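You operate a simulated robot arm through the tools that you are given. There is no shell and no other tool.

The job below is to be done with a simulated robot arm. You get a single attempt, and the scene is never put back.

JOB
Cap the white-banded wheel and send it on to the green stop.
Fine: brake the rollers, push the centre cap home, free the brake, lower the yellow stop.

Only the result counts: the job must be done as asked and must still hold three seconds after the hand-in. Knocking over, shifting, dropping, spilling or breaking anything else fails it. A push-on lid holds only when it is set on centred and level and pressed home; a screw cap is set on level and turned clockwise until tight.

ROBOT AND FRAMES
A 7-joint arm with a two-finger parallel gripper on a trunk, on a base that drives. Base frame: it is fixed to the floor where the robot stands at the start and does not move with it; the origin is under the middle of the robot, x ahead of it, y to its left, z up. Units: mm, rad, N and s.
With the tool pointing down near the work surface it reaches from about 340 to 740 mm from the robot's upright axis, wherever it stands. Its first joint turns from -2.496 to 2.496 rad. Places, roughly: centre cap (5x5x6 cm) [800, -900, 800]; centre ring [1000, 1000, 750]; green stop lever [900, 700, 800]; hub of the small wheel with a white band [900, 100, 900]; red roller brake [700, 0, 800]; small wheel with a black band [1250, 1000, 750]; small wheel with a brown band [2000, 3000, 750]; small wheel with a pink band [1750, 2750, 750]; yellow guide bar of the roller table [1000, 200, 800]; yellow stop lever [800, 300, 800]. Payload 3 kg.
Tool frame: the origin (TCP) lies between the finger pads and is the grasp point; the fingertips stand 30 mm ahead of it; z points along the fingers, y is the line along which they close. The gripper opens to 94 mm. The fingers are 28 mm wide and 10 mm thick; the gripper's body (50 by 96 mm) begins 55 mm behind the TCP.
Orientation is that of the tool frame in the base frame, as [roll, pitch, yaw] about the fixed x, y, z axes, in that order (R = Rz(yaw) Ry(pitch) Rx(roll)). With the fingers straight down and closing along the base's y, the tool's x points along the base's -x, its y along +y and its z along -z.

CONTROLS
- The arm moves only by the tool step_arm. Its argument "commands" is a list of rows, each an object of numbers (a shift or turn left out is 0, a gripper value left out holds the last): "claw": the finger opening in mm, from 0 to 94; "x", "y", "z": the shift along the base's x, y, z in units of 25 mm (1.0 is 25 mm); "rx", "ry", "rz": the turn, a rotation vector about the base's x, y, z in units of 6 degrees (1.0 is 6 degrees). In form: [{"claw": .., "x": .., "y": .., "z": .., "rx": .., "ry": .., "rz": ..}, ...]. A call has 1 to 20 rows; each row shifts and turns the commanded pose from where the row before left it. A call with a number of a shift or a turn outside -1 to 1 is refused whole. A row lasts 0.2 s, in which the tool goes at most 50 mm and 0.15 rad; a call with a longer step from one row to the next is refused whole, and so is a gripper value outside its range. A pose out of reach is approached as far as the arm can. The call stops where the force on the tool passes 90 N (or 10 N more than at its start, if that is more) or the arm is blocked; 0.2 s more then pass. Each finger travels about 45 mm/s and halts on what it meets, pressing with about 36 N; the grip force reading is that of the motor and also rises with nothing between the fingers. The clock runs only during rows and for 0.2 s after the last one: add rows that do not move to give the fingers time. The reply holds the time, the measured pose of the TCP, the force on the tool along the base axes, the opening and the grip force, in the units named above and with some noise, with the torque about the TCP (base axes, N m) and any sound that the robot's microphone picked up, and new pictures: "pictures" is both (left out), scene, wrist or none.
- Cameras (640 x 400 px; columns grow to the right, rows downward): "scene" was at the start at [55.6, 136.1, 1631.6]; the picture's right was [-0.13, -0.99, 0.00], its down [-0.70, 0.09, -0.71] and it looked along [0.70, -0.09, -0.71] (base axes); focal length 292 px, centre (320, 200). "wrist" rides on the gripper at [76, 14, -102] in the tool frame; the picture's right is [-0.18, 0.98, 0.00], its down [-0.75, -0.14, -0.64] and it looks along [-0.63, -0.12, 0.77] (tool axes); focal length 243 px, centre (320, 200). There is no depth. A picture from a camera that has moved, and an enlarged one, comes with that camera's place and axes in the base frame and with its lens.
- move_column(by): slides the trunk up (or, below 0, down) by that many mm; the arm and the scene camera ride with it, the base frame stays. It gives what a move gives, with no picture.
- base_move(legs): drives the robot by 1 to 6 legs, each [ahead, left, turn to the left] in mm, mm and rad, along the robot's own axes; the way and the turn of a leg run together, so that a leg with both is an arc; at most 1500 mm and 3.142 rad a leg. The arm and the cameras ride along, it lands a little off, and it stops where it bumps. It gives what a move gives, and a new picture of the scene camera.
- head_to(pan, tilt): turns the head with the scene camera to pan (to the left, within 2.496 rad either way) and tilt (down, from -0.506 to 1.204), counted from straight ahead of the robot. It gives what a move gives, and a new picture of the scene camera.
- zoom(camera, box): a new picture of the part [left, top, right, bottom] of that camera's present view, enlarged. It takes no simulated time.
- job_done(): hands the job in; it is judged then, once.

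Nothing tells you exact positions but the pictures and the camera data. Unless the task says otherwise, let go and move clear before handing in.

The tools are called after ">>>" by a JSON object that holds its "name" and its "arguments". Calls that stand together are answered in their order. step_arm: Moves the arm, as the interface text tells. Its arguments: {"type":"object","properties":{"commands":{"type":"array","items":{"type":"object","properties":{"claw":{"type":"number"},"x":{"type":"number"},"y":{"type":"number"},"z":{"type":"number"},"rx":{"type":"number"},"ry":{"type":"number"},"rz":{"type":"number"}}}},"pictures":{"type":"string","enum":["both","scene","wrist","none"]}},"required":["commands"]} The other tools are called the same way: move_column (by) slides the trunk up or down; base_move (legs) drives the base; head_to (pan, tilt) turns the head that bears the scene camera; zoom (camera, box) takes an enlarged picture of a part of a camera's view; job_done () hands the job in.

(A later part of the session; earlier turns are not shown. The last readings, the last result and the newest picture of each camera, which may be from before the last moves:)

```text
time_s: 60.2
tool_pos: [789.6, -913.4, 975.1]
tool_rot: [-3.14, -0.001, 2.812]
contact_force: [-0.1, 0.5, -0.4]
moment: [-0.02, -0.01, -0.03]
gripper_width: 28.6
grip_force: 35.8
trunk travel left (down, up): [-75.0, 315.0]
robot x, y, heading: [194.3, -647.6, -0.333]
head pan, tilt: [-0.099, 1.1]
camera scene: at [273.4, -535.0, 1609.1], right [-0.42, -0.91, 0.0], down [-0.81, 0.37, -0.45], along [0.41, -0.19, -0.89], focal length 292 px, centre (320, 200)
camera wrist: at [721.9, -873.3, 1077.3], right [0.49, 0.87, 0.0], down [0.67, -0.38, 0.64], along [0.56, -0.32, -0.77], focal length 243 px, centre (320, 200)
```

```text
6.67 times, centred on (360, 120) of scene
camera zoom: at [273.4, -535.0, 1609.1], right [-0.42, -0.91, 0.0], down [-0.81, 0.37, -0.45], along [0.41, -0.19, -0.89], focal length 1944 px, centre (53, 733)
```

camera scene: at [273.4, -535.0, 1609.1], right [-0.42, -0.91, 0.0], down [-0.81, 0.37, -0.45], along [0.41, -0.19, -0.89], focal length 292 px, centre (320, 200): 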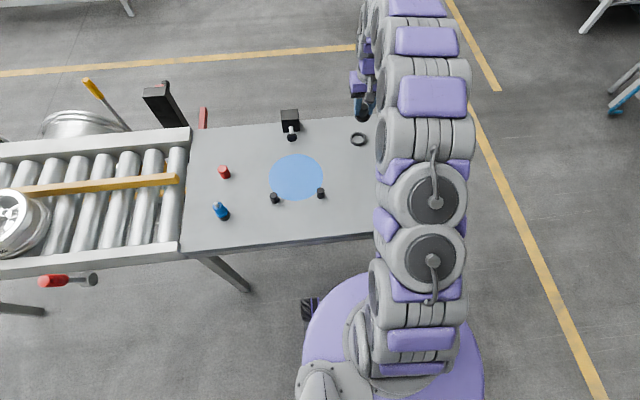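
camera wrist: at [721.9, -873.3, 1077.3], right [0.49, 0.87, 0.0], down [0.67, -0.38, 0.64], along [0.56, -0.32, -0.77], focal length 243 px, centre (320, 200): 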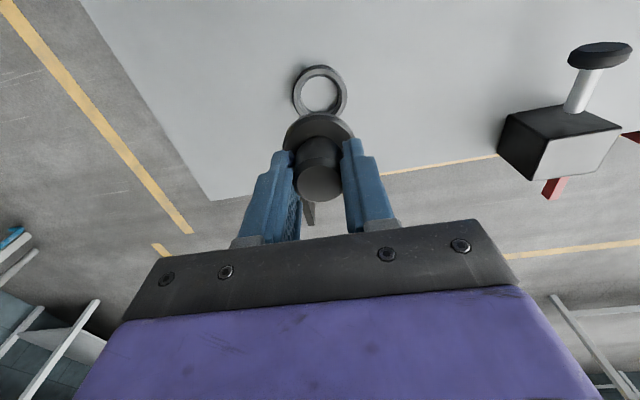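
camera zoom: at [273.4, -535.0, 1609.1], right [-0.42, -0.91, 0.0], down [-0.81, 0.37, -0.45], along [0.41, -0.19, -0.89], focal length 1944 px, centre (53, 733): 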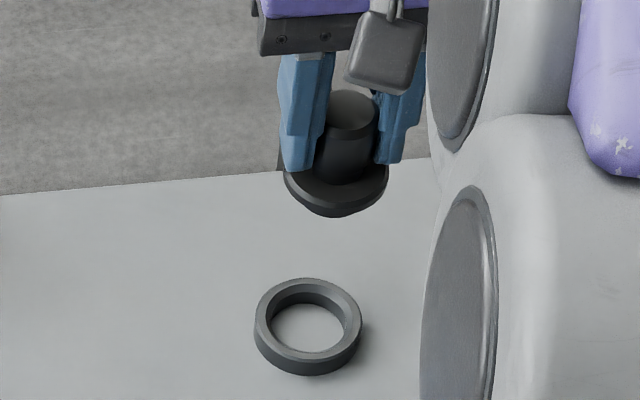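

The cap is out and the holder ring stayed put. I'll raise it, draw the arm in, and drive back to the wheel station.

>>> {"name": "step_arm", "arguments": {"commands": [{"z": 1}, {"z": 1}, {"z": 1}, {"z": 1}, {"z": 1}, {"x": -0.946, "y": 0.323}, {"x": -0.946, "y": 0.323}, {"x": -0.946, "y": 0.323}, {"x": -0.946, "y": 0.323}, {"x": -0.946, "y": 0.323}, {"x": -0.946, "y": 0.323}, {"x": -0.946, "y": 0.323}, {"x": -0.946, "y": 0.323}], "pictures": "wrist"}}

>>> {"name": "base_move", "arguments": {"legs": [[-166, 0, 0], [0, 949, 0]]}}

```text
time_s: 63.0
tool_pos: [598.4, -848.2, 1099.6]
tool_rot: [-3.14, 0.002, 2.812]
contact_force: [0.5, -0.8, 0.0]
moment: [-0.02, 0.03, 0.02]
gripper_width: 28.6
grip_force: 35.6
trunk travel left (down, up): [-75.0, 315.0]
robot x, y, heading: [195.0, -647.6, -0.326]
head pan, tilt: [-0.099, 1.1]
camera wrist: at [531.1, -808.6, 1202.3], right [0.49, 0.87, 0.0], down [0.67, -0.38, 0.64], along [0.56, -0.32, -0.77], focal length 243 px, centre (320, 200)
```

wrist: 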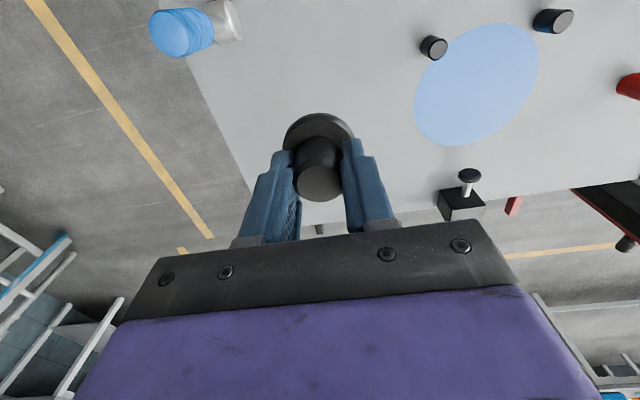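

```text
time_s: 69.0
tool_pos: [743.5, 85.8, 1099.6]
tool_rot: [3.141, 0.003, 2.805]
contact_force: [0.1, 0.8, 0.2]
moment: [-0.01, -0.01, -0.01]
gripper_width: 28.5
grip_force: 36.5
trunk travel left (down, up): [-75.0, 315.0]
robot x, y, heading: [342.2, 286.3, -0.334]
head pan, tilt: [-0.099, 1.1]
camera scene: at [418.4, 402.0, 1609.3], right [-0.42, -0.91, 0.0], down [-0.81, 0.38, -0.45], along [0.41, -0.19, -0.89], focal length 292 px, centre (320, 200)
```

scene: 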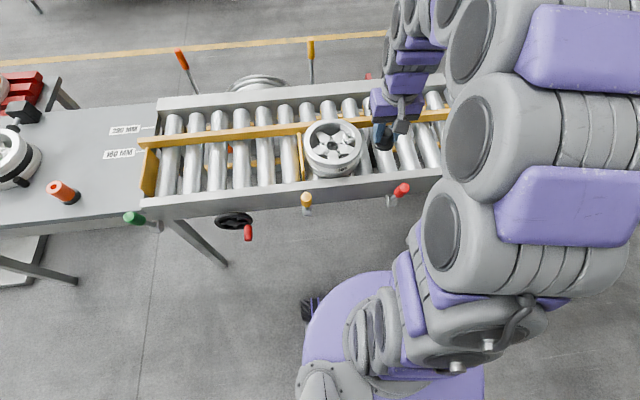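

Back at the wheel, cap in hand. Let me look at the hub with the wrist and scene cameras.

>>> {"name": "zoom", "arguments": {"camera": "wrist", "box": [0, 0, 640, 400]}}

>>> {"name": "zoom", "arguments": {"camera": "scene", "box": [292, 110, 372, 180]}}

```text
1.00 times, centred on (320, 200) of wrist (not enlarged: the box is as wide or as high as the picture)
camera zoom: at [676.9, 126.4, 1201.9], right [0.5, 0.87, 0.0], down [0.66, -0.38, 0.64], along [0.56, -0.32, -0.77], focal length 243 px, centre (320, 200)
```

zoom: 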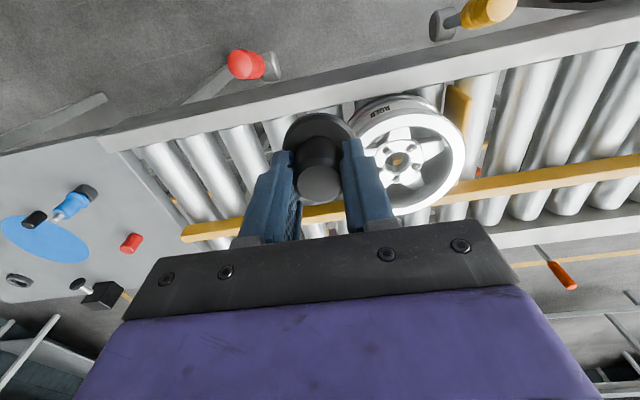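

```text
5.71 times, centred on (332, 145) of scene
camera zoom: at [418.4, 402.0, 1609.3], right [-0.42, -0.91, 0.0], down [-0.81, 0.38, -0.45], along [0.41, -0.19, -0.89], focal length 1667 px, centre (251, 514)
```

zoom: 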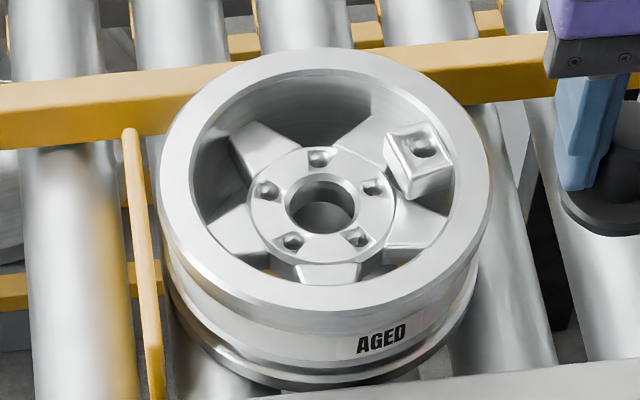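

The hub is roughly at (908, 133, 880). I'll bring the cap over it at a safe height and refine from there.

>>> {"name": "step_arm", "arguments": {"commands": [{"x": 0.94, "y": 0.27}, {"x": 0.94, "y": 0.27}, {"x": 0.94, "y": 0.27}, {"x": 0.94, "y": 0.27}, {"x": 0.94, "y": 0.27}, {"x": 0.94, "y": 0.27}, {"x": 0.94, "y": 0.27}, {"z": -0.93}, {"z": -0.93}, {"z": -0.93}]}}

>>> {"name": "zoom", "arguments": {"camera": "wrist", "box": [220, 20, 420, 180]}}

>>> {"name": "zoom", "arguments": {"camera": "scene", "box": [292, 90, 372, 160]}}

```text
time_s: 71.2
tool_pos: [907.9, 138.5, 1028.1]
tool_rot: [-3.141, 0.003, 2.805]
contact_force: [-0.4, -0.5, -1.0]
moment: [-0.01, -0.02, 0.02]
gripper_width: 28.4
grip_force: 35.7
trunk travel left (down, up): [-75.0, 315.0]
robot x, y, heading: [342.3, 288.7, -0.34]
head pan, tilt: [-0.099, 1.1]
camera scene: at [421.2, 405.0, 1609.0], right [-0.42, -0.91, 0.0], down [-0.81, 0.38, -0.45], along [0.41, -0.19, -0.89], focal length 292 px, centre (320, 200)
camera wrist: at [841.4, 178.4, 1131.9], right [0.5, 0.87, 0.0], down [0.66, -0.38, 0.64], along [0.56, -0.32, -0.76], focal length 243 px, centre (320, 200)
```

scene: 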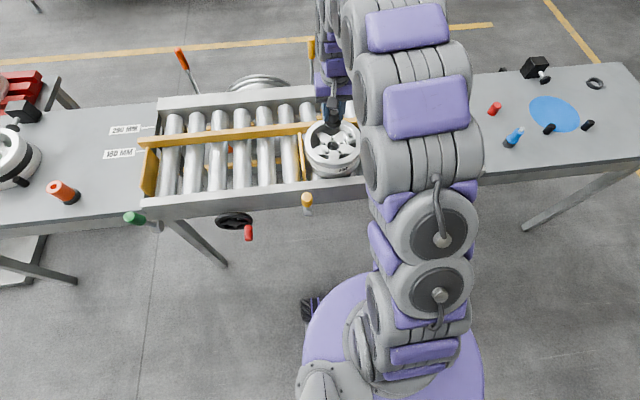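
wrist: 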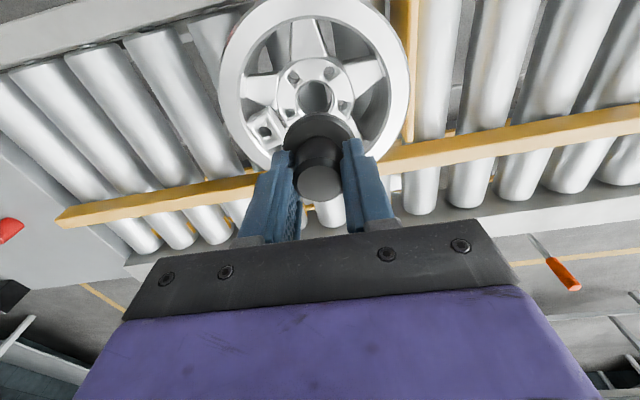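

```text
2.50 times, centred on (320, 100) of wrist
camera zoom: at [841.4, 178.4, 1131.9], right [0.5, 0.87, 0.0], down [0.66, -0.38, 0.64], along [0.56, -0.32, -0.76], focal length 606 px, centre (320, 450)
```

zoom: 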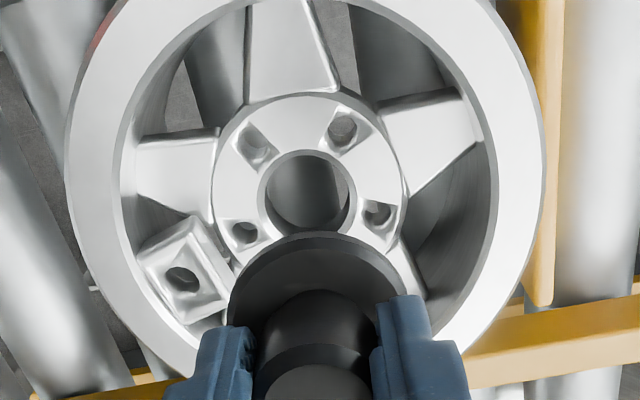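

```text
5.71 times, centred on (332, 125) of scene
camera zoom: at [421.2, 405.0, 1609.0], right [-0.42, -0.91, 0.0], down [-0.81, 0.38, -0.45], along [0.41, -0.19, -0.89], focal length 1667 px, centre (251, 629)
```

zoom: 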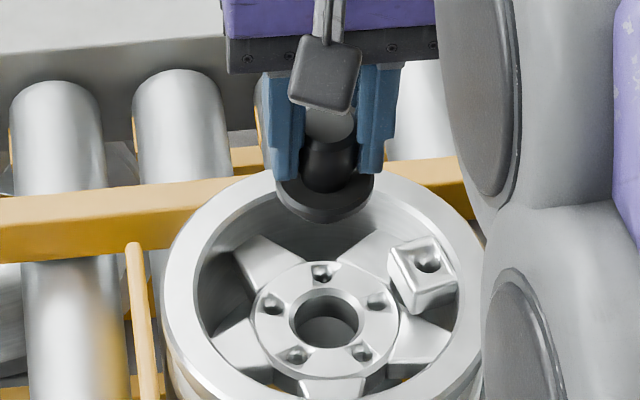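

The bore is just above the cap in view. My fix: hub near (909, 132, 868), needing about a 6 mm shift in -y. I'll correct and descend partway.

>>> {"name": "step_arm", "arguments": {"commands": [{"x": 0.044, "y": -0.237}, {"z": -0.6}, {"z": -0.6}, {"z": -0.5}], "pictures": "none"}}

>>> {"name": "zoom", "arguments": {"camera": "wrist", "box": [220, 20, 420, 180]}}

>>> {"name": "zoom", "arguments": {"camera": "scene", "box": [292, 90, 372, 160]}}

```text
time_s: 72.2
tool_pos: [909.0, 130.8, 987.6]
tool_rot: [-3.14, 0.004, 2.805]
contact_force: [-0.4, -0.1, -0.5]
moment: [0.03, 0.01, 0.01]
gripper_width: 28.4
grip_force: 35.7
trunk travel left (down, up): [-75.0, 315.0]
robot x, y, heading: [342.6, 290.2, -0.335]
head pan, tilt: [-0.099, 1.1]
```

```text
2.50 times, centred on (320, 100) of wrist
camera zoom: at [842.3, 171.4, 1089.1], right [0.5, 0.87, 0.0], down [0.66, -0.38, 0.64], along [0.56, -0.32, -0.76], focal length 606 px, centre (320, 450)
```

zoom: 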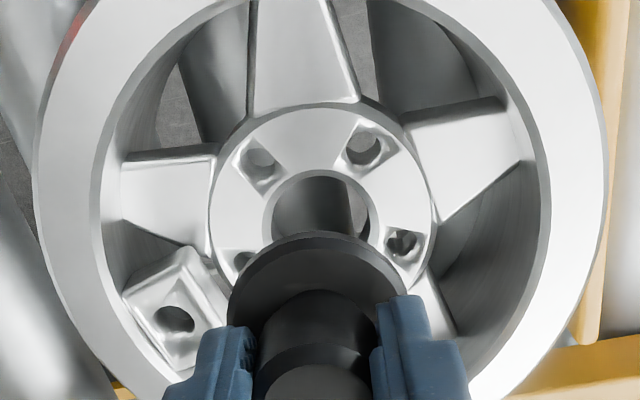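

```text
5.71 times, centred on (332, 125) of scene
camera zoom: at [421.0, 404.7, 1609.0], right [-0.42, -0.91, 0.0], down [-0.81, 0.38, -0.45], along [0.41, -0.19, -0.89], focal length 1667 px, centre (251, 629)
```

zoom: 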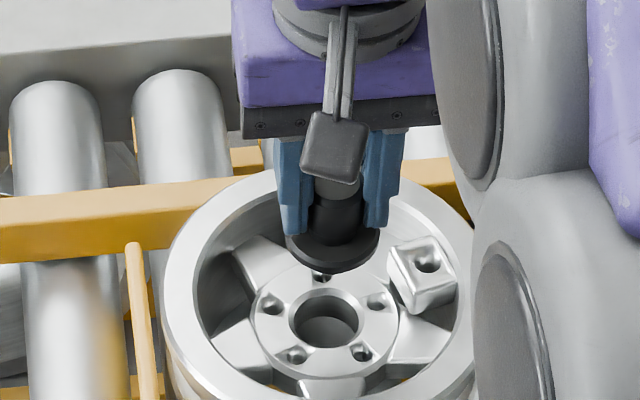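

>>> {"name": "zoom", "arguments": {"camera": "wrist", "box": [270, 50, 370, 130]}}

```text
5.00 times, centred on (320, 90) of wrist
camera zoom: at [842.3, 171.4, 1089.1], right [0.5, 0.87, 0.0], down [0.66, -0.38, 0.64], along [0.56, -0.32, -0.76], focal length 1213 px, centre (320, 750)
```

zoom: 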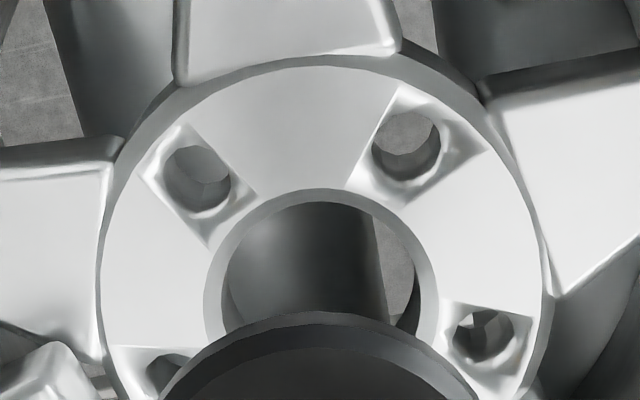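

Laterally aligned within a millimetre. I'll descend another 28 mm and re-measure the bore's near edge to settle its height.

>>> {"name": "step_arm", "arguments": {"commands": [{"x": 0.05, "y": 0.008, "z": -0.5}, {"z": -0.6}], "pictures": "none"}}

>>> {"name": "zoom", "arguments": {"camera": "wrist", "box": [270, 60, 370, 140]}}

>>> {"name": "zoom", "arguments": {"camera": "scene", "box": [312, 110, 362, 160]}}

```text
time_s: 72.8
tool_pos: [911.5, 131.5, 958.4]
tool_rot: [-3.139, 0.002, 2.805]
contact_force: [1.0, 0.1, -0.6]
moment: [0.0, -0.03, 0.0]
gripper_width: 28.6
grip_force: 36.6
trunk travel left (down, up): [-75.0, 315.0]
robot x, y, heading: [342.6, 292.2, -0.334]
head pan, tilt: [-0.099, 1.1]
```

```text
5.00 times, centred on (320, 100) of wrist
camera zoom: at [843.8, 171.3, 1061.7], right [0.5, 0.87, 0.0], down [0.66, -0.38, 0.65], along [0.56, -0.32, -0.76], focal length 1213 px, centre (320, 700)
```

zoom: 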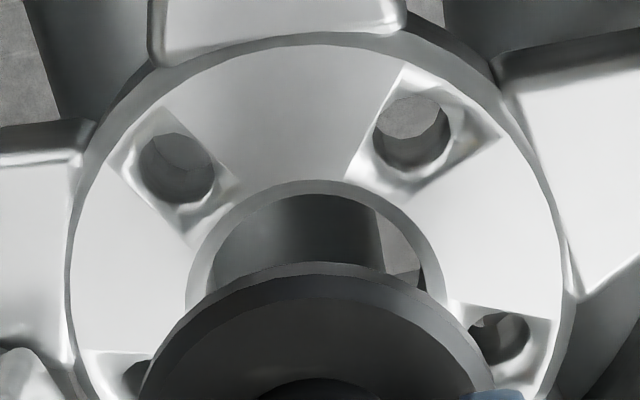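

```text
8.00 times, centred on (337, 135) of scene
camera zoom: at [421.2, 404.6, 1609.0], right [-0.42, -0.91, 0.0], down [-0.81, 0.38, -0.45], along [0.41, -0.19, -0.89], focal length 2333 px, centre (184, 720)
```

zoom: 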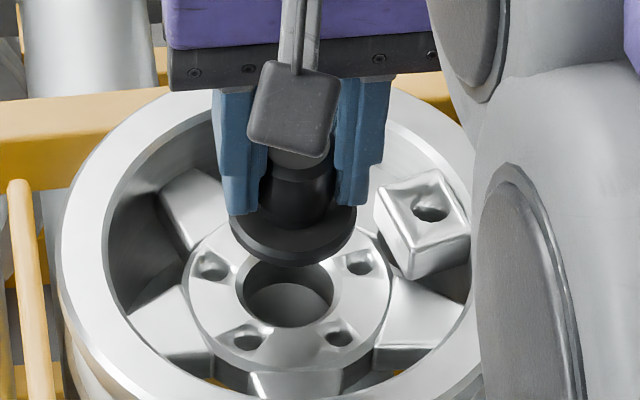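

Flange and bore line up laterally in both cameras; hub face is near z 870. I'll lower gently to just above entry, then feel for the bore in small steps.

>>> {"name": "step_arm", "arguments": {"commands": [{"z": -0.4}, {"z": -0.4}], "pictures": "none"}}

>>> {"name": "zoom", "arguments": {"camera": "wrist", "box": [270, 60, 370, 140]}}

>>> {"name": "zoom", "arguments": {"camera": "scene", "box": [312, 110, 362, 160]}}

```text
time_s: 73.4
tool_pos: [911.0, 131.2, 938.9]
tool_rot: [-3.139, 0.0, 2.806]
contact_force: [0.6, -0.3, -0.3]
moment: [0.01, 0.02, -0.01]
gripper_width: 28.6
grip_force: 36.3
trunk travel left (down, up): [-75.0, 315.0]
robot x, y, heading: [338.4, 294.5, -0.338]
head pan, tilt: [-0.099, 1.1]
```

```text
5.00 times, centred on (320, 100) of wrist
camera zoom: at [843.4, 171.1, 1041.9], right [0.5, 0.87, 0.0], down [0.66, -0.38, 0.64], along [0.56, -0.32, -0.77], focal length 1213 px, centre (320, 700)
```

zoom: 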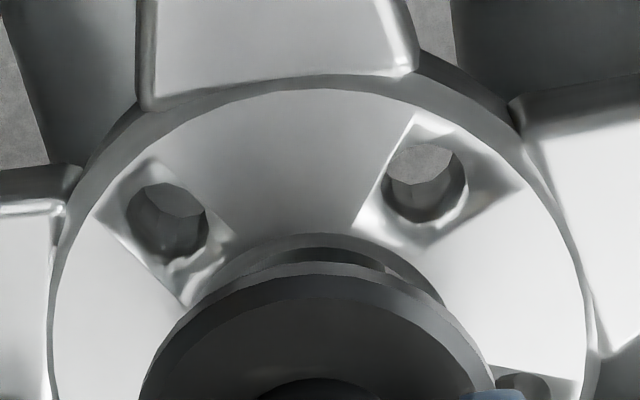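

```text
8.00 times, centred on (337, 135) of scene
camera zoom: at [421.2, 404.7, 1609.0], right [-0.42, -0.91, 0.0], down [-0.81, 0.38, -0.45], along [0.41, -0.19, -0.89], focal length 2333 px, centre (184, 720)
```

zoom: 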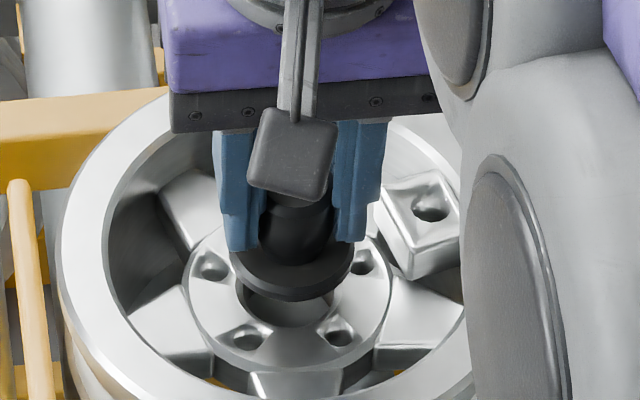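

>>> {"name": "step_arm", "arguments": {"commands": [{"z": -0.12}, {"z": -0.12}], "pictures": "none"}}

>>> {"name": "step_arm", "arguments": {"commands": [{"z": -0.12}], "pictures": "none"}}

>>> {"name": "step_arm", "arguments": {"commands": [{"z": -0.12}], "pictures": "none"}}

```text
time_s: 74.0
tool_pos: [910.3, 130.6, 933.0]
tool_rot: [-3.14, 0.002, 2.804]
contact_force: [-0.1, -1.3, -0.1]
moment: [-0.02, -0.01, 0.0]
gripper_width: 28.3
grip_force: 35.7
trunk travel left (down, up): [-75.0, 315.0]
robot x, y, heading: [339.9, 288.9, -0.335]
head pan, tilt: [-0.099, 1.1]
```

```text
time_s: 74.4
tool_pos: [910.1, 132.2, 930.5]
tool_rot: [-3.139, 0.001, 2.806]
contact_force: [-0.6, -0.3, -0.7]
moment: [0.0, -0.02, 0.0]
gripper_width: 28.7
grip_force: 36.1
trunk travel left (down, up): [-75.0, 315.0]
robot x, y, heading: [339.7, 290.7, -0.333]
head pan, tilt: [-0.099, 1.1]
```

```text
time_s: 74.8
tool_pos: [911.2, 131.1, 927.6]
tool_rot: [-3.139, 0.002, 2.804]
contact_force: [0.4, 0.3, 0.1]
moment: [-0.04, 0.04, 0.01]
gripper_width: 28.3
grip_force: 35.6
trunk travel left (down, up): [-75.0, 315.0]
robot x, y, heading: [341.7, 288.4, -0.337]
head pan, tilt: [-0.099, 1.1]
```

>>> {"name": "step_arm", "arguments": {"commands": [{"z": -0.12}], "pictures": "none"}}

>>> {"name": "zoom", "arguments": {"camera": "scene", "box": [312, 110, 362, 160]}}

>>> {"name": "zoom", "arguments": {"camera": "wrist", "box": [270, 60, 370, 140]}}

```text
time_s: 75.2
tool_pos: [912.3, 131.5, 924.7]
tool_rot: [-3.14, 0.004, 2.805]
contact_force: [-0.3, -0.7, 2.3]
moment: [0.0, 0.07, -0.01]
gripper_width: 28.4
grip_force: 36.5
trunk travel left (down, up): [-75.0, 315.0]
robot x, y, heading: [342.4, 290.4, -0.341]
head pan, tilt: [-0.099, 1.1]
```

```text
8.00 times, centred on (337, 135) of scene
camera zoom: at [420.7, 404.7, 1609.1], right [-0.42, -0.91, 0.0], down [-0.81, 0.38, -0.45], along [0.41, -0.19, -0.89], focal length 2333 px, centre (184, 720)
```

zoom: 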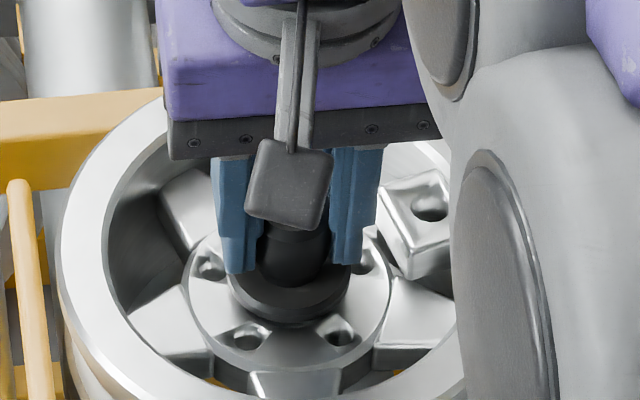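

```text
5.00 times, centred on (320, 100) of wrist
camera zoom: at [843.6, 171.3, 1027.8], right [0.5, 0.87, 0.0], down [0.66, -0.38, 0.64], along [0.56, -0.32, -0.76], focal length 1213 px, centre (320, 700)
```

zoom: 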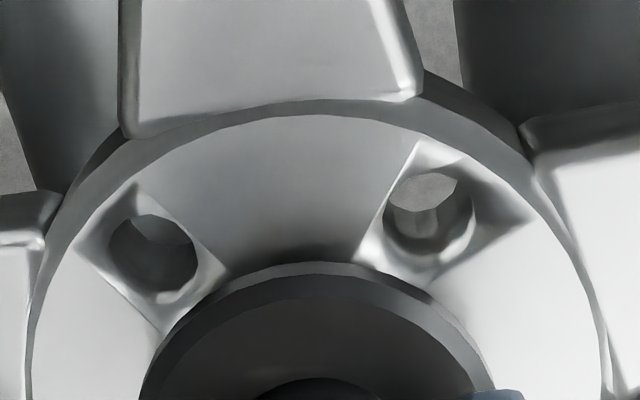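

Light contact (2 N) with the flange concentric on the hub. Continue pressing down in small steps while still holding it level.

>>> {"name": "step_arm", "arguments": {"commands": [{"z": -0.1}], "pictures": "none"}}

>>> {"name": "step_arm", "arguments": {"commands": [{"z": -0.1}], "pictures": "none"}}

>>> {"name": "step_arm", "arguments": {"commands": [{"z": -0.1}], "pictures": "none"}}

```text
time_s: 75.6
tool_pos: [911.3, 131.7, 922.8]
tool_rot: [-3.14, 0.005, 2.804]
contact_force: [0.0, -0.2, 12.8]
moment: [0.12, 0.01, -0.03]
gripper_width: 28.7
grip_force: 35.9
trunk travel left (down, up): [-75.0, 315.0]
robot x, y, heading: [336.8, 290.1, -0.338]
head pan, tilt: [-0.099, 1.1]
```

```text
time_s: 76.0
tool_pos: [911.4, 130.2, 919.9]
tool_rot: [-3.14, 0.006, 2.805]
contact_force: [4.9, 0.2, 11.7]
moment: [0.21, -0.18, 0.0]
gripper_width: 28.6
grip_force: 35.5
trunk travel left (down, up): [-75.0, 315.0]
robot x, y, heading: [337.3, 291.5, -0.34]
head pan, tilt: [-0.099, 1.1]
```

```text
time_s: 76.4
tool_pos: [912.0, 130.8, 917.5]
tool_rot: [-3.14, 0.006, 2.803]
contact_force: [6.7, -0.1, 12.2]
moment: [0.43, -0.41, -0.05]
gripper_width: 28.6
grip_force: 35.6
trunk travel left (down, up): [-75.0, 315.0]
robot x, y, heading: [337.9, 288.5, -0.337]
head pan, tilt: [-0.099, 1.1]
```

>>> {"name": "zoom", "arguments": {"camera": "scene", "box": [312, 110, 362, 160]}}

>>> {"name": "zoom", "arguments": {"camera": "wrist", "box": [220, 80, 420, 220]}}

```text
8.00 times, centred on (337, 135) of scene
camera zoom: at [420.1, 405.3, 1609.1], right [-0.42, -0.91, 0.0], down [-0.81, 0.38, -0.45], along [0.41, -0.19, -0.89], focal length 2333 px, centre (184, 720)
```

zoom: 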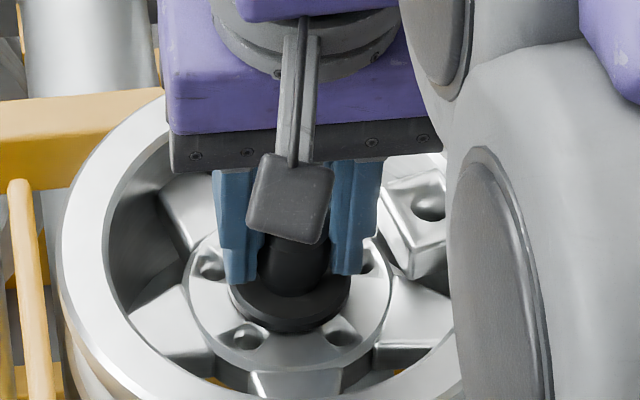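

```text
2.86 times, centred on (320, 150) of wrist
camera zoom: at [844.1, 170.6, 1019.9], right [0.5, 0.87, 0.0], down [0.66, -0.38, 0.65], along [0.56, -0.32, -0.76], focal length 693 px, centre (320, 343)
```

zoom: 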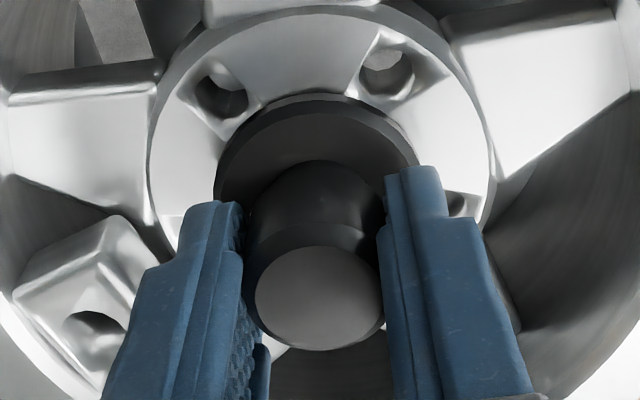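

The flange is a few millimetres from the hub face, level and concentric. Keep pressing with a tiny forward relief.

>>> {"name": "step_arm", "arguments": {"commands": [{"x": 0.03, "z": -0.1}], "pictures": "none"}}

>>> {"name": "step_arm", "arguments": {"commands": [{"z": -0.1}], "pictures": "none"}}

>>> {"name": "zoom", "arguments": {"camera": "scene", "box": [312, 110, 362, 160]}}

>>> {"name": "zoom", "arguments": {"camera": "wrist", "box": [220, 80, 420, 220]}}

```text
time_s: 76.8
tool_pos: [912.1, 130.0, 915.1]
tool_rot: [-3.141, 0.003, 2.807]
contact_force: [2.5, -0.2, 11.3]
moment: [0.42, -0.43, -0.06]
gripper_width: 28.7
grip_force: 35.6
trunk travel left (down, up): [-75.0, 315.0]
robot x, y, heading: [342.1, 287.5, -0.334]
head pan, tilt: [-0.099, 1.1]
```

```text
time_s: 77.2
tool_pos: [911.9, 131.5, 915.2]
tool_rot: [-3.14, 0.009, 2.805]
contact_force: [7.3, -2.7, 32.4]
moment: [0.57, 0.0, -0.03]
gripper_width: 28.7
grip_force: 35.9
trunk travel left (down, up): [-75.0, 315.0]
robot x, y, heading: [338.3, 291.6, -0.335]
head pan, tilt: [-0.099, 1.1]
```

```text
8.00 times, centred on (337, 135) of scene
camera zoom: at [417.5, 405.4, 1609.6], right [-0.42, -0.91, 0.0], down [-0.81, 0.38, -0.45], along [0.41, -0.19, -0.89], focal length 2333 px, centre (184, 720)
```

zoom: 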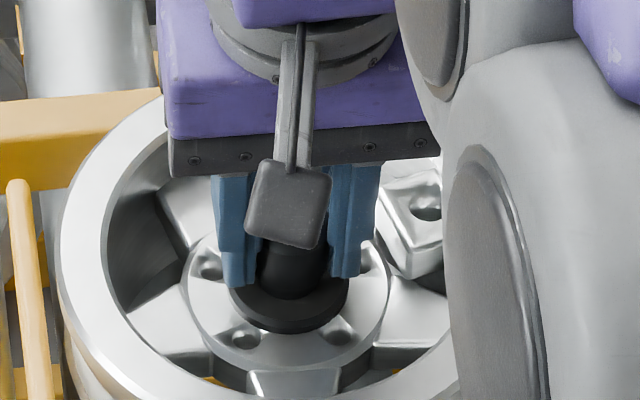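

```text
2.86 times, centred on (320, 150) of wrist
camera zoom: at [843.8, 170.4, 1017.2], right [0.5, 0.87, 0.0], down [0.66, -0.38, 0.65], along [0.56, -0.32, -0.76], focal length 693 px, centre (320, 343)
```

zoom: 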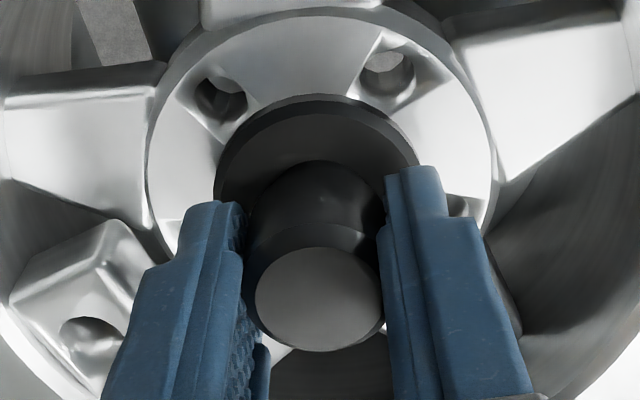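

Resistance rose to 32 N with the flange apparently down on the face (z ≈ 870, as expected). I'll press harder, then listen and check.

>>> {"name": "step_arm", "arguments": {"commands": [{"z": -0.1}], "pictures": "none"}}

>>> {"name": "step_arm", "arguments": {"commands": [{"z": -0.1}], "pictures": "none"}}

```text
time_s: 77.6
tool_pos: [911.3, 130.7, 911.5]
tool_rot: [-3.139, 0.005, 2.804]
contact_force: [8.0, -3.0, 33.4]
moment: [0.46, -0.3, -0.02]
gripper_width: 28.7
grip_force: 36.3
trunk travel left (down, up): [-75.0, 315.0]
robot x, y, heading: [342.2, 287.6, -0.342]
head pan, tilt: [-0.099, 1.1]
```

```text
time_s: 78.0
tool_pos: [912.7, 130.8, 910.0]
tool_rot: [-3.14, 0.008, 2.806]
contact_force: [6.0, -0.9, 42.2]
moment: [0.48, 0.09, -0.01]
gripper_width: 28.4
grip_force: 36.1
trunk travel left (down, up): [-75.0, 315.0]
robot x, y, heading: [336.7, 288.1, -0.335]
head pan, tilt: [-0.099, 1.1]
```

>>> {"name": "zoom", "arguments": {"camera": "scene", "box": [312, 110, 362, 160]}}

>>> {"name": "zoom", "arguments": {"camera": "wrist", "box": [220, 80, 420, 220]}}

```text
8.00 times, centred on (337, 135) of scene
camera zoom: at [415.6, 406.2, 1609.6], right [-0.42, -0.91, 0.0], down [-0.81, 0.38, -0.45], along [0.41, -0.19, -0.89], focal length 2333 px, centre (184, 720)
```

zoom: 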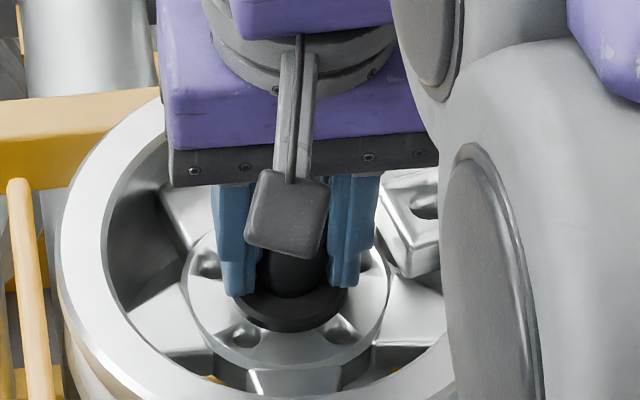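

```text
2.86 times, centred on (320, 150) of wrist
camera zoom: at [842.9, 170.8, 1012.2], right [0.5, 0.87, 0.0], down [0.66, -0.38, 0.65], along [0.56, -0.32, -0.76], focal length 693 px, centre (320, 343)
```

zoom: 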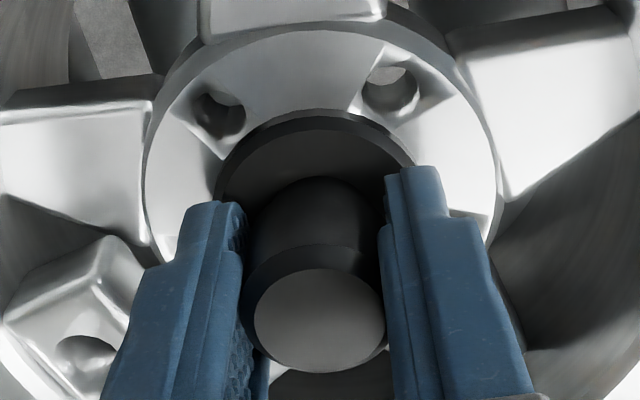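

The fingers slid down the knob at about 40 N, so the grip can't push more. I'll open just a little, rise clear, close the fingers and press on the knob's top.

>>> {"name": "step_arm", "arguments": {"commands": [{"claw": 36}, {"claw": 36}, {"claw": 36}, {"z": 0.5}, {"z": 0.7}, {"z": 0.8}, {"z": 1}, {"z": 1}]}}

>>> {"name": "zoom", "arguments": {"camera": "wrist", "box": [220, 20, 420, 180]}}

>>> {"name": "zoom", "arguments": {"camera": "scene", "box": [302, 100, 372, 170]}}

```text
time_s: 79.8
tool_pos: [911.4, 132.1, 1006.3]
tool_rot: [-3.139, 0.0, 2.804]
contact_force: [-0.2, 0.1, 0.0]
moment: [0.01, -0.01, 0.03]
gripper_width: 36.0
grip_force: 0.0
trunk travel left (down, up): [-75.0, 315.0]
robot x, y, heading: [340.3, 293.6, -0.336]
head pan, tilt: [-0.099, 1.1]
camera scene: at [420.1, 404.9, 1609.1], right [-0.42, -0.91, 0.0], down [-0.81, 0.38, -0.45], along [0.41, -0.19, -0.89], focal length 292 px, centre (320, 200)
camera wrist: at [844.1, 171.4, 1109.0], right [0.5, 0.87, 0.0], down [0.66, -0.38, 0.64], along [0.56, -0.32, -0.77], focal length 243 px, centre (320, 200)
```

scene: 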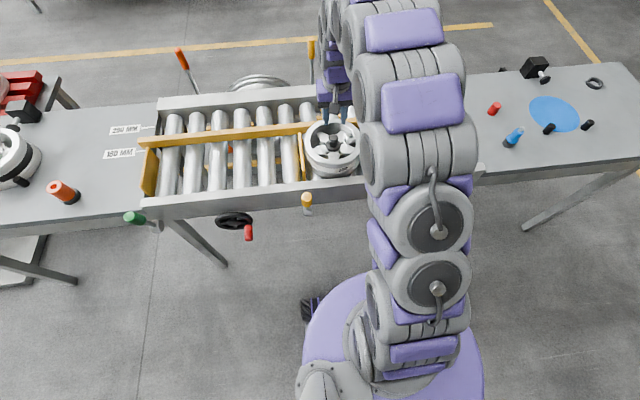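
wrist: 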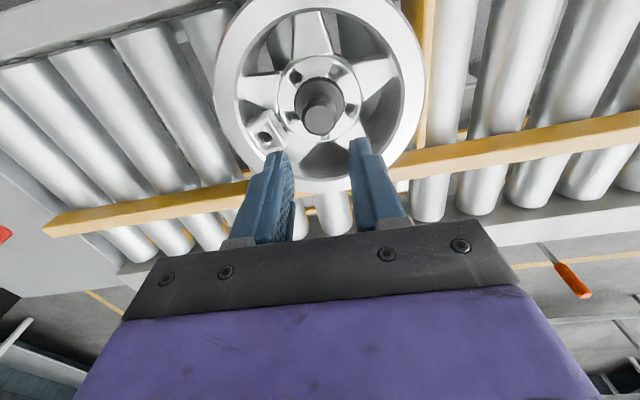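

```text
2.50 times, centred on (320, 100) of wrist
camera zoom: at [844.1, 171.4, 1109.0], right [0.5, 0.87, 0.0], down [0.66, -0.38, 0.64], along [0.56, -0.32, -0.77], focal length 606 px, centre (320, 450)
```

zoom: 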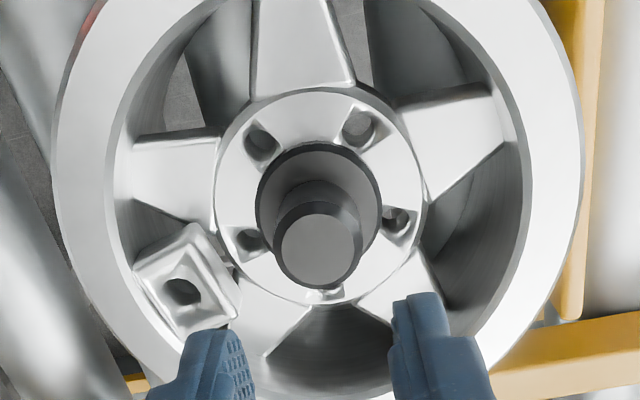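

```text
5.71 times, centred on (337, 135) of scene
camera zoom: at [420.1, 404.9, 1609.1], right [-0.42, -0.91, 0.0], down [-0.81, 0.38, -0.45], along [0.41, -0.19, -0.89], focal length 1667 px, centre (223, 571)
```

zoom: 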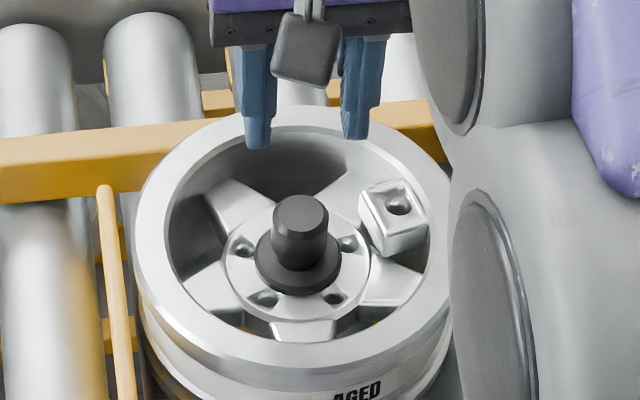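

>>> {"name": "zoom", "arguments": {"camera": "scene", "box": [322, 120, 354, 152]}}

>>> {"name": "zoom", "arguments": {"camera": "wrist", "box": [280, 60, 360, 140]}}

```text
12.50 times, centred on (338, 136) of scene
camera zoom: at [420.1, 404.9, 1609.1], right [-0.42, -0.91, 0.0], down [-0.81, 0.38, -0.45], along [0.41, -0.19, -0.89], focal length 3646 px, centre (95, 1000)
```

zoom: 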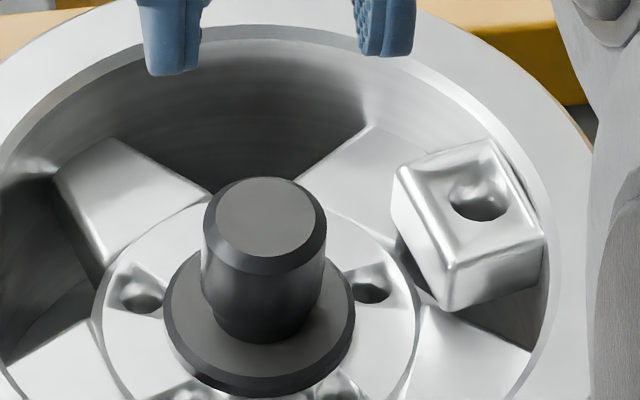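

```text
5.00 times, centred on (320, 100) of wrist
camera zoom: at [844.1, 171.4, 1109.0], right [0.5, 0.87, 0.0], down [0.66, -0.38, 0.64], along [0.56, -0.32, -0.77], focal length 1213 px, centre (320, 700)
```

zoom: 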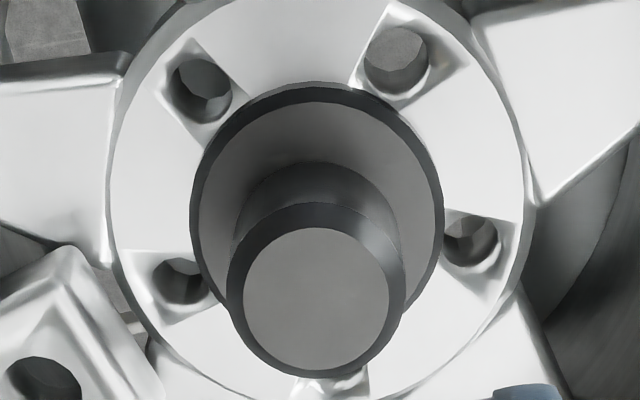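

The cap sits concentric and level on the hub. Now close the fingers and press down on the knob top to drive it home.

>>> {"name": "step_arm", "arguments": {"commands": [{"claw": 0}, {"claw": 0}, {"claw": 0, "z": -0.8}, {"z": -0.8}, {"z": -0.6}], "pictures": "wrist"}}

>>> {"name": "step_arm", "arguments": {"commands": [{"z": -0.12}, {"z": -0.12}], "pictures": "none"}}

```text
time_s: 81.0
tool_pos: [912.4, 131.8, 952.5]
tool_rot: [-3.14, 0.004, 2.805]
contact_force: [0.4, 0.0, 0.0]
moment: [-0.01, 0.02, -0.01]
gripper_width: 0.0
grip_force: 33.0
trunk travel left (down, up): [-75.0, 315.0]
robot x, y, heading: [337.6, 291.6, -0.336]
head pan, tilt: [-0.099, 1.1]
camera wrist: at [844.3, 171.3, 1054.6], right [0.5, 0.87, 0.0], down [0.66, -0.38, 0.65], along [0.56, -0.32, -0.76], focal length 243 px, centre (320, 200)
```

wrist: 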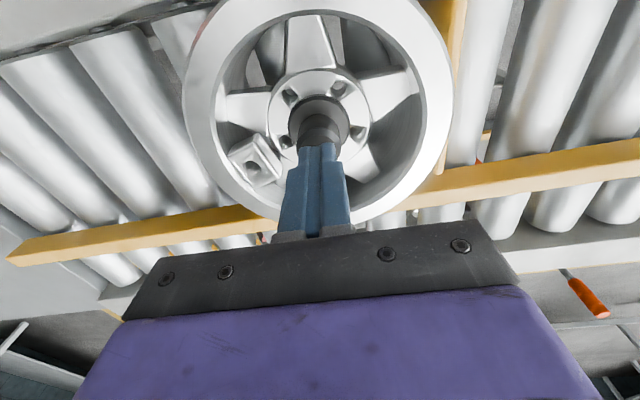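

```text
time_s: 81.6
tool_pos: [912.4, 131.7, 945.7]
tool_rot: [-3.141, 0.002, 2.806]
contact_force: [0.1, 0.6, 0.1]
moment: [-0.02, -0.02, 0.0]
gripper_width: 0.0
grip_force: 32.9
trunk travel left (down, up): [-75.0, 315.0]
robot x, y, heading: [339.5, 291.0, -0.337]
head pan, tilt: [-0.099, 1.1]
```

>>> {"name": "step_arm", "arguments": {"commands": [{"z": -0.12}, {"z": -0.1}], "pictures": "none"}}

>>> {"name": "step_arm", "arguments": {"commands": [{"z": -0.1}, {"z": -0.1}], "pictures": "none"}}

```text
time_s: 82.2
tool_pos: [911.0, 129.9, 943.5]
tool_rot: [-3.141, 0.006, 2.805]
contact_force: [0.2, -0.2, 24.2]
moment: [0.07, 0.09, -0.01]
gripper_width: 0.0
grip_force: 33.1
trunk travel left (down, up): [-75.0, 315.0]
robot x, y, heading: [339.2, 287.4, -0.337]
head pan, tilt: [-0.099, 1.1]
```

```text
time_s: 82.8
tool_pos: [910.4, 132.3, 942.5]
tool_rot: [-3.141, 0.019, 2.805]
contact_force: [15.5, -3.1, 78.4]
moment: [0.18, 0.24, -0.03]
gripper_width: 0.1
grip_force: 33.0
trunk travel left (down, up): [-75.0, 315.0]
robot x, y, heading: [339.6, 286.9, -0.34]
head pan, tilt: [-0.099, 1.1]
```

78 N with almost no travel — it feels bottomed. I'll hold a little harder once, then look.

>>> {"name": "step_arm", "arguments": {"commands": [{"z": -0.04}, {"z": 0}, {"z": 0}], "pictures": "none"}}

>>> {"name": "zoom", "arguments": {"camera": "scene", "box": [322, 120, 354, 152]}}

>>> {"name": "zoom", "arguments": {"camera": "wrist", "box": [270, 70, 370, 150]}}

```text
time_s: 83.1
tool_pos: [910.7, 131.5, 942.7]
tool_rot: [-3.141, 0.02, 2.806]
contact_force: [-18.0, 6.5, 44.1]
moment: [0.38, 1.05, 0.03]
gripper_width: 0.0
grip_force: 33.1
trunk travel left (down, up): [-75.0, 315.0]
robot x, y, heading: [338.0, 291.0, -0.337]
head pan, tilt: [-0.099, 1.1]
stopped in row 1: the force on the tool passed its limit at 94 N (the readings are from after the stop); the commanded pose is now the measured one
```

```text
12.50 times, centred on (338, 136) of scene
camera zoom: at [410.4, 407.8, 1609.3], right [-0.42, -0.91, 0.0], down [-0.81, 0.38, -0.46], along [0.41, -0.19, -0.89], focal length 3646 px, centre (95, 1000)
```

zoom: 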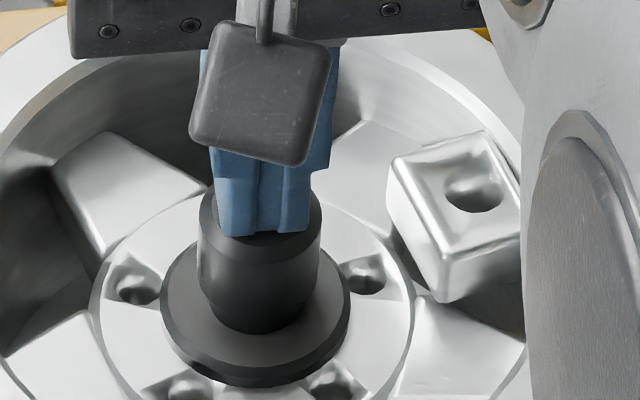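

```text
5.00 times, centred on (320, 110) of wrist
camera zoom: at [842.5, 171.2, 1045.0], right [0.5, 0.87, 0.0], down [0.65, -0.38, 0.66], along [0.57, -0.33, -0.75], focal length 1213 px, centre (320, 650)
```

zoom: 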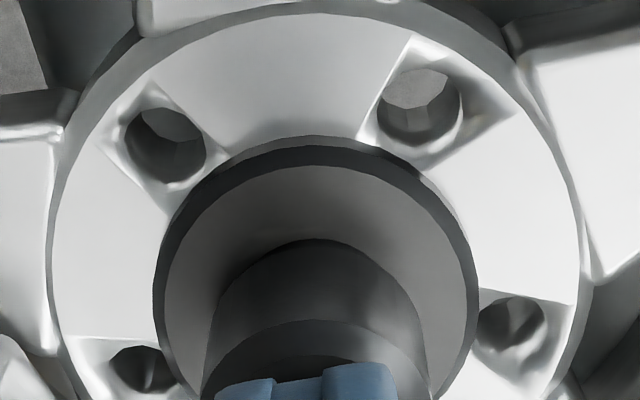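

The press reached 94 N without any further travel, and the flange lies flat and concentric on the hub – it's home. I'll rise clear and check it once more.

>>> {"name": "step_arm", "arguments": {"commands": [{"z": 0.4}, {"z": 0.8}, {"z": 1}, {"z": 1}, {"z": 1}, {"z": 1}, {"z": 0.5}]}}

>>> {"name": "zoom", "arguments": {"camera": "scene", "box": [318, 118, 358, 158]}}

>>> {"name": "zoom", "arguments": {"camera": "wrist", "box": [260, 30, 380, 130]}}

```text
time_s: 84.7
tool_pos: [916.6, 130.2, 1082.3]
tool_rot: [-3.14, 0.012, 2.805]
contact_force: [0.1, -0.2, -0.3]
moment: [0.0, 0.03, -0.01]
gripper_width: 0.1
grip_force: 33.1
trunk travel left (down, up): [-75.0, 315.0]
robot x, y, heading: [339.7, 290.8, -0.345]
head pan, tilt: [-0.099, 1.1]
camera scene: at [420.7, 404.9, 1609.0], right [-0.42, -0.91, 0.0], down [-0.81, 0.38, -0.45], along [0.41, -0.19, -0.89], focal length 292 px, centre (320, 200)
camera wrist: at [847.6, 170.1, 1183.7], right [0.5, 0.87, 0.0], down [0.66, -0.38, 0.65], along [0.57, -0.32, -0.76], focal length 243 px, centre (320, 200)
```

scene: 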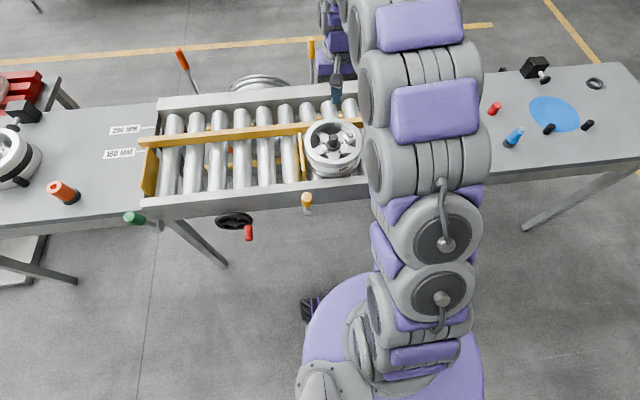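
wrist: 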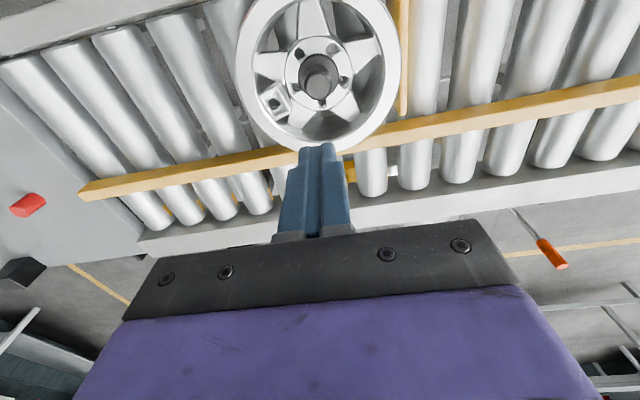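

```text
10.00 times, centred on (338, 138) of scene
camera zoom: at [420.7, 404.9, 1609.0], right [-0.42, -0.91, 0.0], down [-0.81, 0.38, -0.45], along [0.41, -0.19, -0.89], focal length 2916 px, centre (140, 820)
```

zoom: 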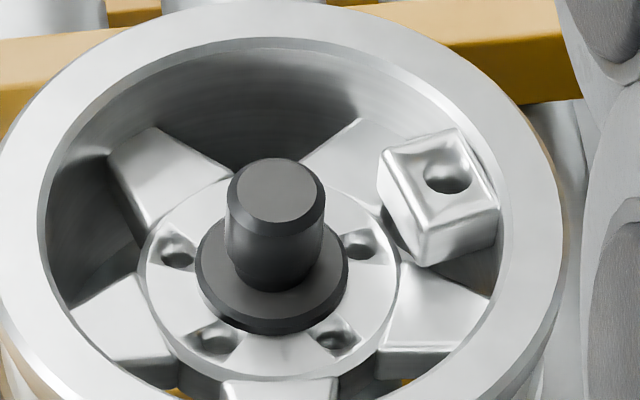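

```text
4.00 times, centred on (320, 80) of wrist
camera zoom: at [847.6, 170.1, 1183.7], right [0.5, 0.87, 0.0], down [0.66, -0.38, 0.65], along [0.57, -0.32, -0.76], focal length 970 px, centre (320, 680)
```

zoom: 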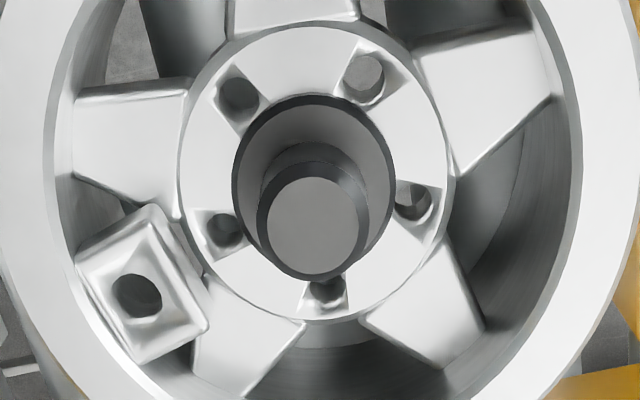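

I want to be sure the flange is truly flush, so I'll look at it from a low angle: bring the hand back toward the robot, tilt it up and view the cap between the open fingers.

>>> {"name": "step_arm", "arguments": {"commands": [{"x": -0.906, "y": 0.506, "claw": 70}, {"x": -0.906, "y": 0.506, "claw": 70}, {"x": -0.906, "y": 0.506}, {"x": -0.906, "y": 0.506}, {"x": -0.906, "y": 0.506}, {"x": -0.906, "y": 0.506}, {"x": -0.906, "y": 0.506}, {"rx": -0.475, "ry": -0.83}, {"rx": -0.475, "ry": -0.83}, {"rx": -0.475, "ry": -0.83}, {"rx": -0.475, "ry": -0.83}, {"z": -0.9}, {"z": -0.9}, {"z": -0.9}, {"z": -0.9}]}}

```text
time_s: 87.9
tool_pos: [765.3, 217.4, 998.0]
tool_rot: [-3.062, 0.402, 2.82]
contact_force: [-0.4, 0.3, 0.5]
moment: [-0.01, -0.01, 0.01]
gripper_width: 69.7
grip_force: 0.0
out of reach, approached as far as the arm can: row 14, 15
trunk travel left (down, up): [-75.0, 315.0]
robot x, y, heading: [340.9, 290.7, -0.336]
head pan, tilt: [-0.099, 1.1]
camera scene: at [421.1, 405.6, 1608.9], right [-0.42, -0.91, 0.0], down [-0.81, 0.38, -0.45], along [0.41, -0.19, -0.89], focal length 292 px, centre (320, 200)
camera wrist: at [668.1, 274.5, 1062.0], right [0.5, 0.87, 0.0], down [0.39, -0.22, 0.89], along [0.78, -0.45, -0.45], focal length 243 px, centre (320, 200)
```

scene: 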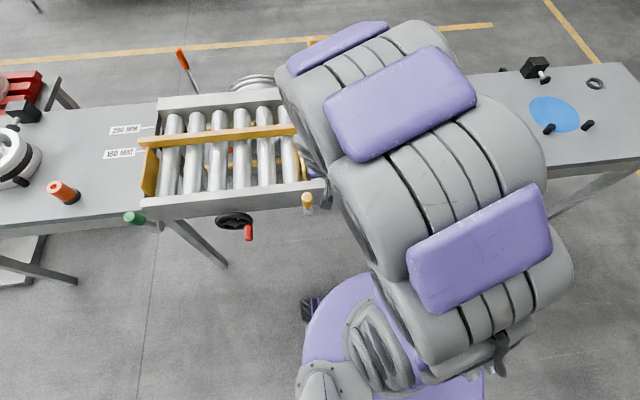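
wrist: 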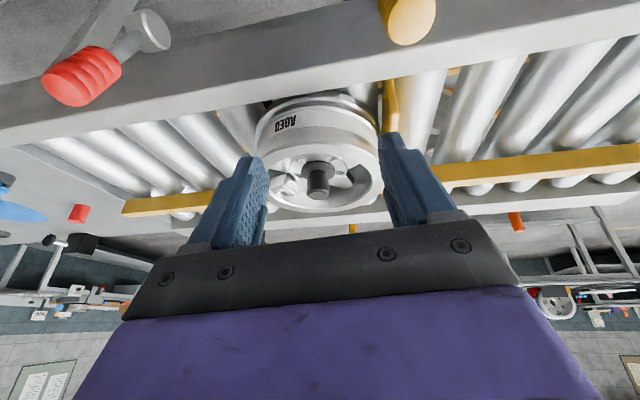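

>>> {"name": "zoom", "arguments": {"camera": "wrist", "box": [280, 145, 360, 205]}}

>>> {"name": "zoom", "arguments": {"camera": "wrist", "box": [240, 80, 400, 220]}}

```text
6.67 times, centred on (320, 175) of wrist
camera zoom: at [668.1, 274.5, 1062.0], right [0.5, 0.87, 0.0], down [0.39, -0.22, 0.89], along [0.78, -0.45, -0.45], focal length 1618 px, centre (320, 367)
```

zoom: 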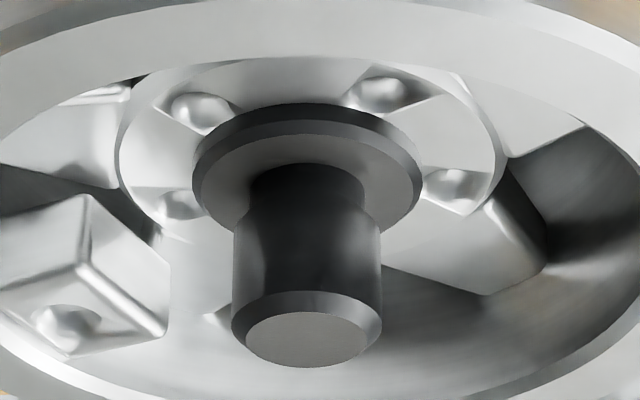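

```text
2.86 times, centred on (320, 150) of wrist
camera zoom: at [668.1, 274.5, 1062.0], right [0.5, 0.87, 0.0], down [0.39, -0.22, 0.89], along [0.78, -0.45, -0.45], focal length 693 px, centre (320, 343)
```

zoom: 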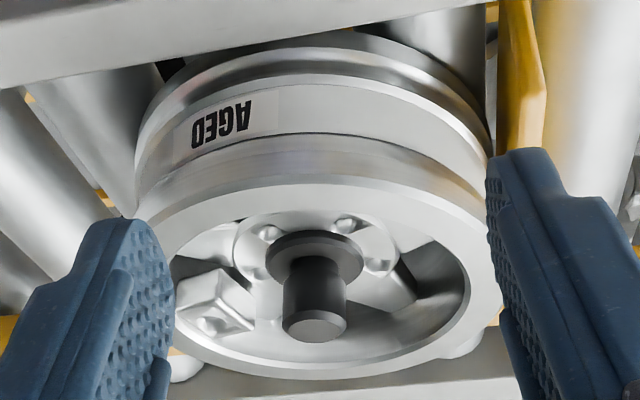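

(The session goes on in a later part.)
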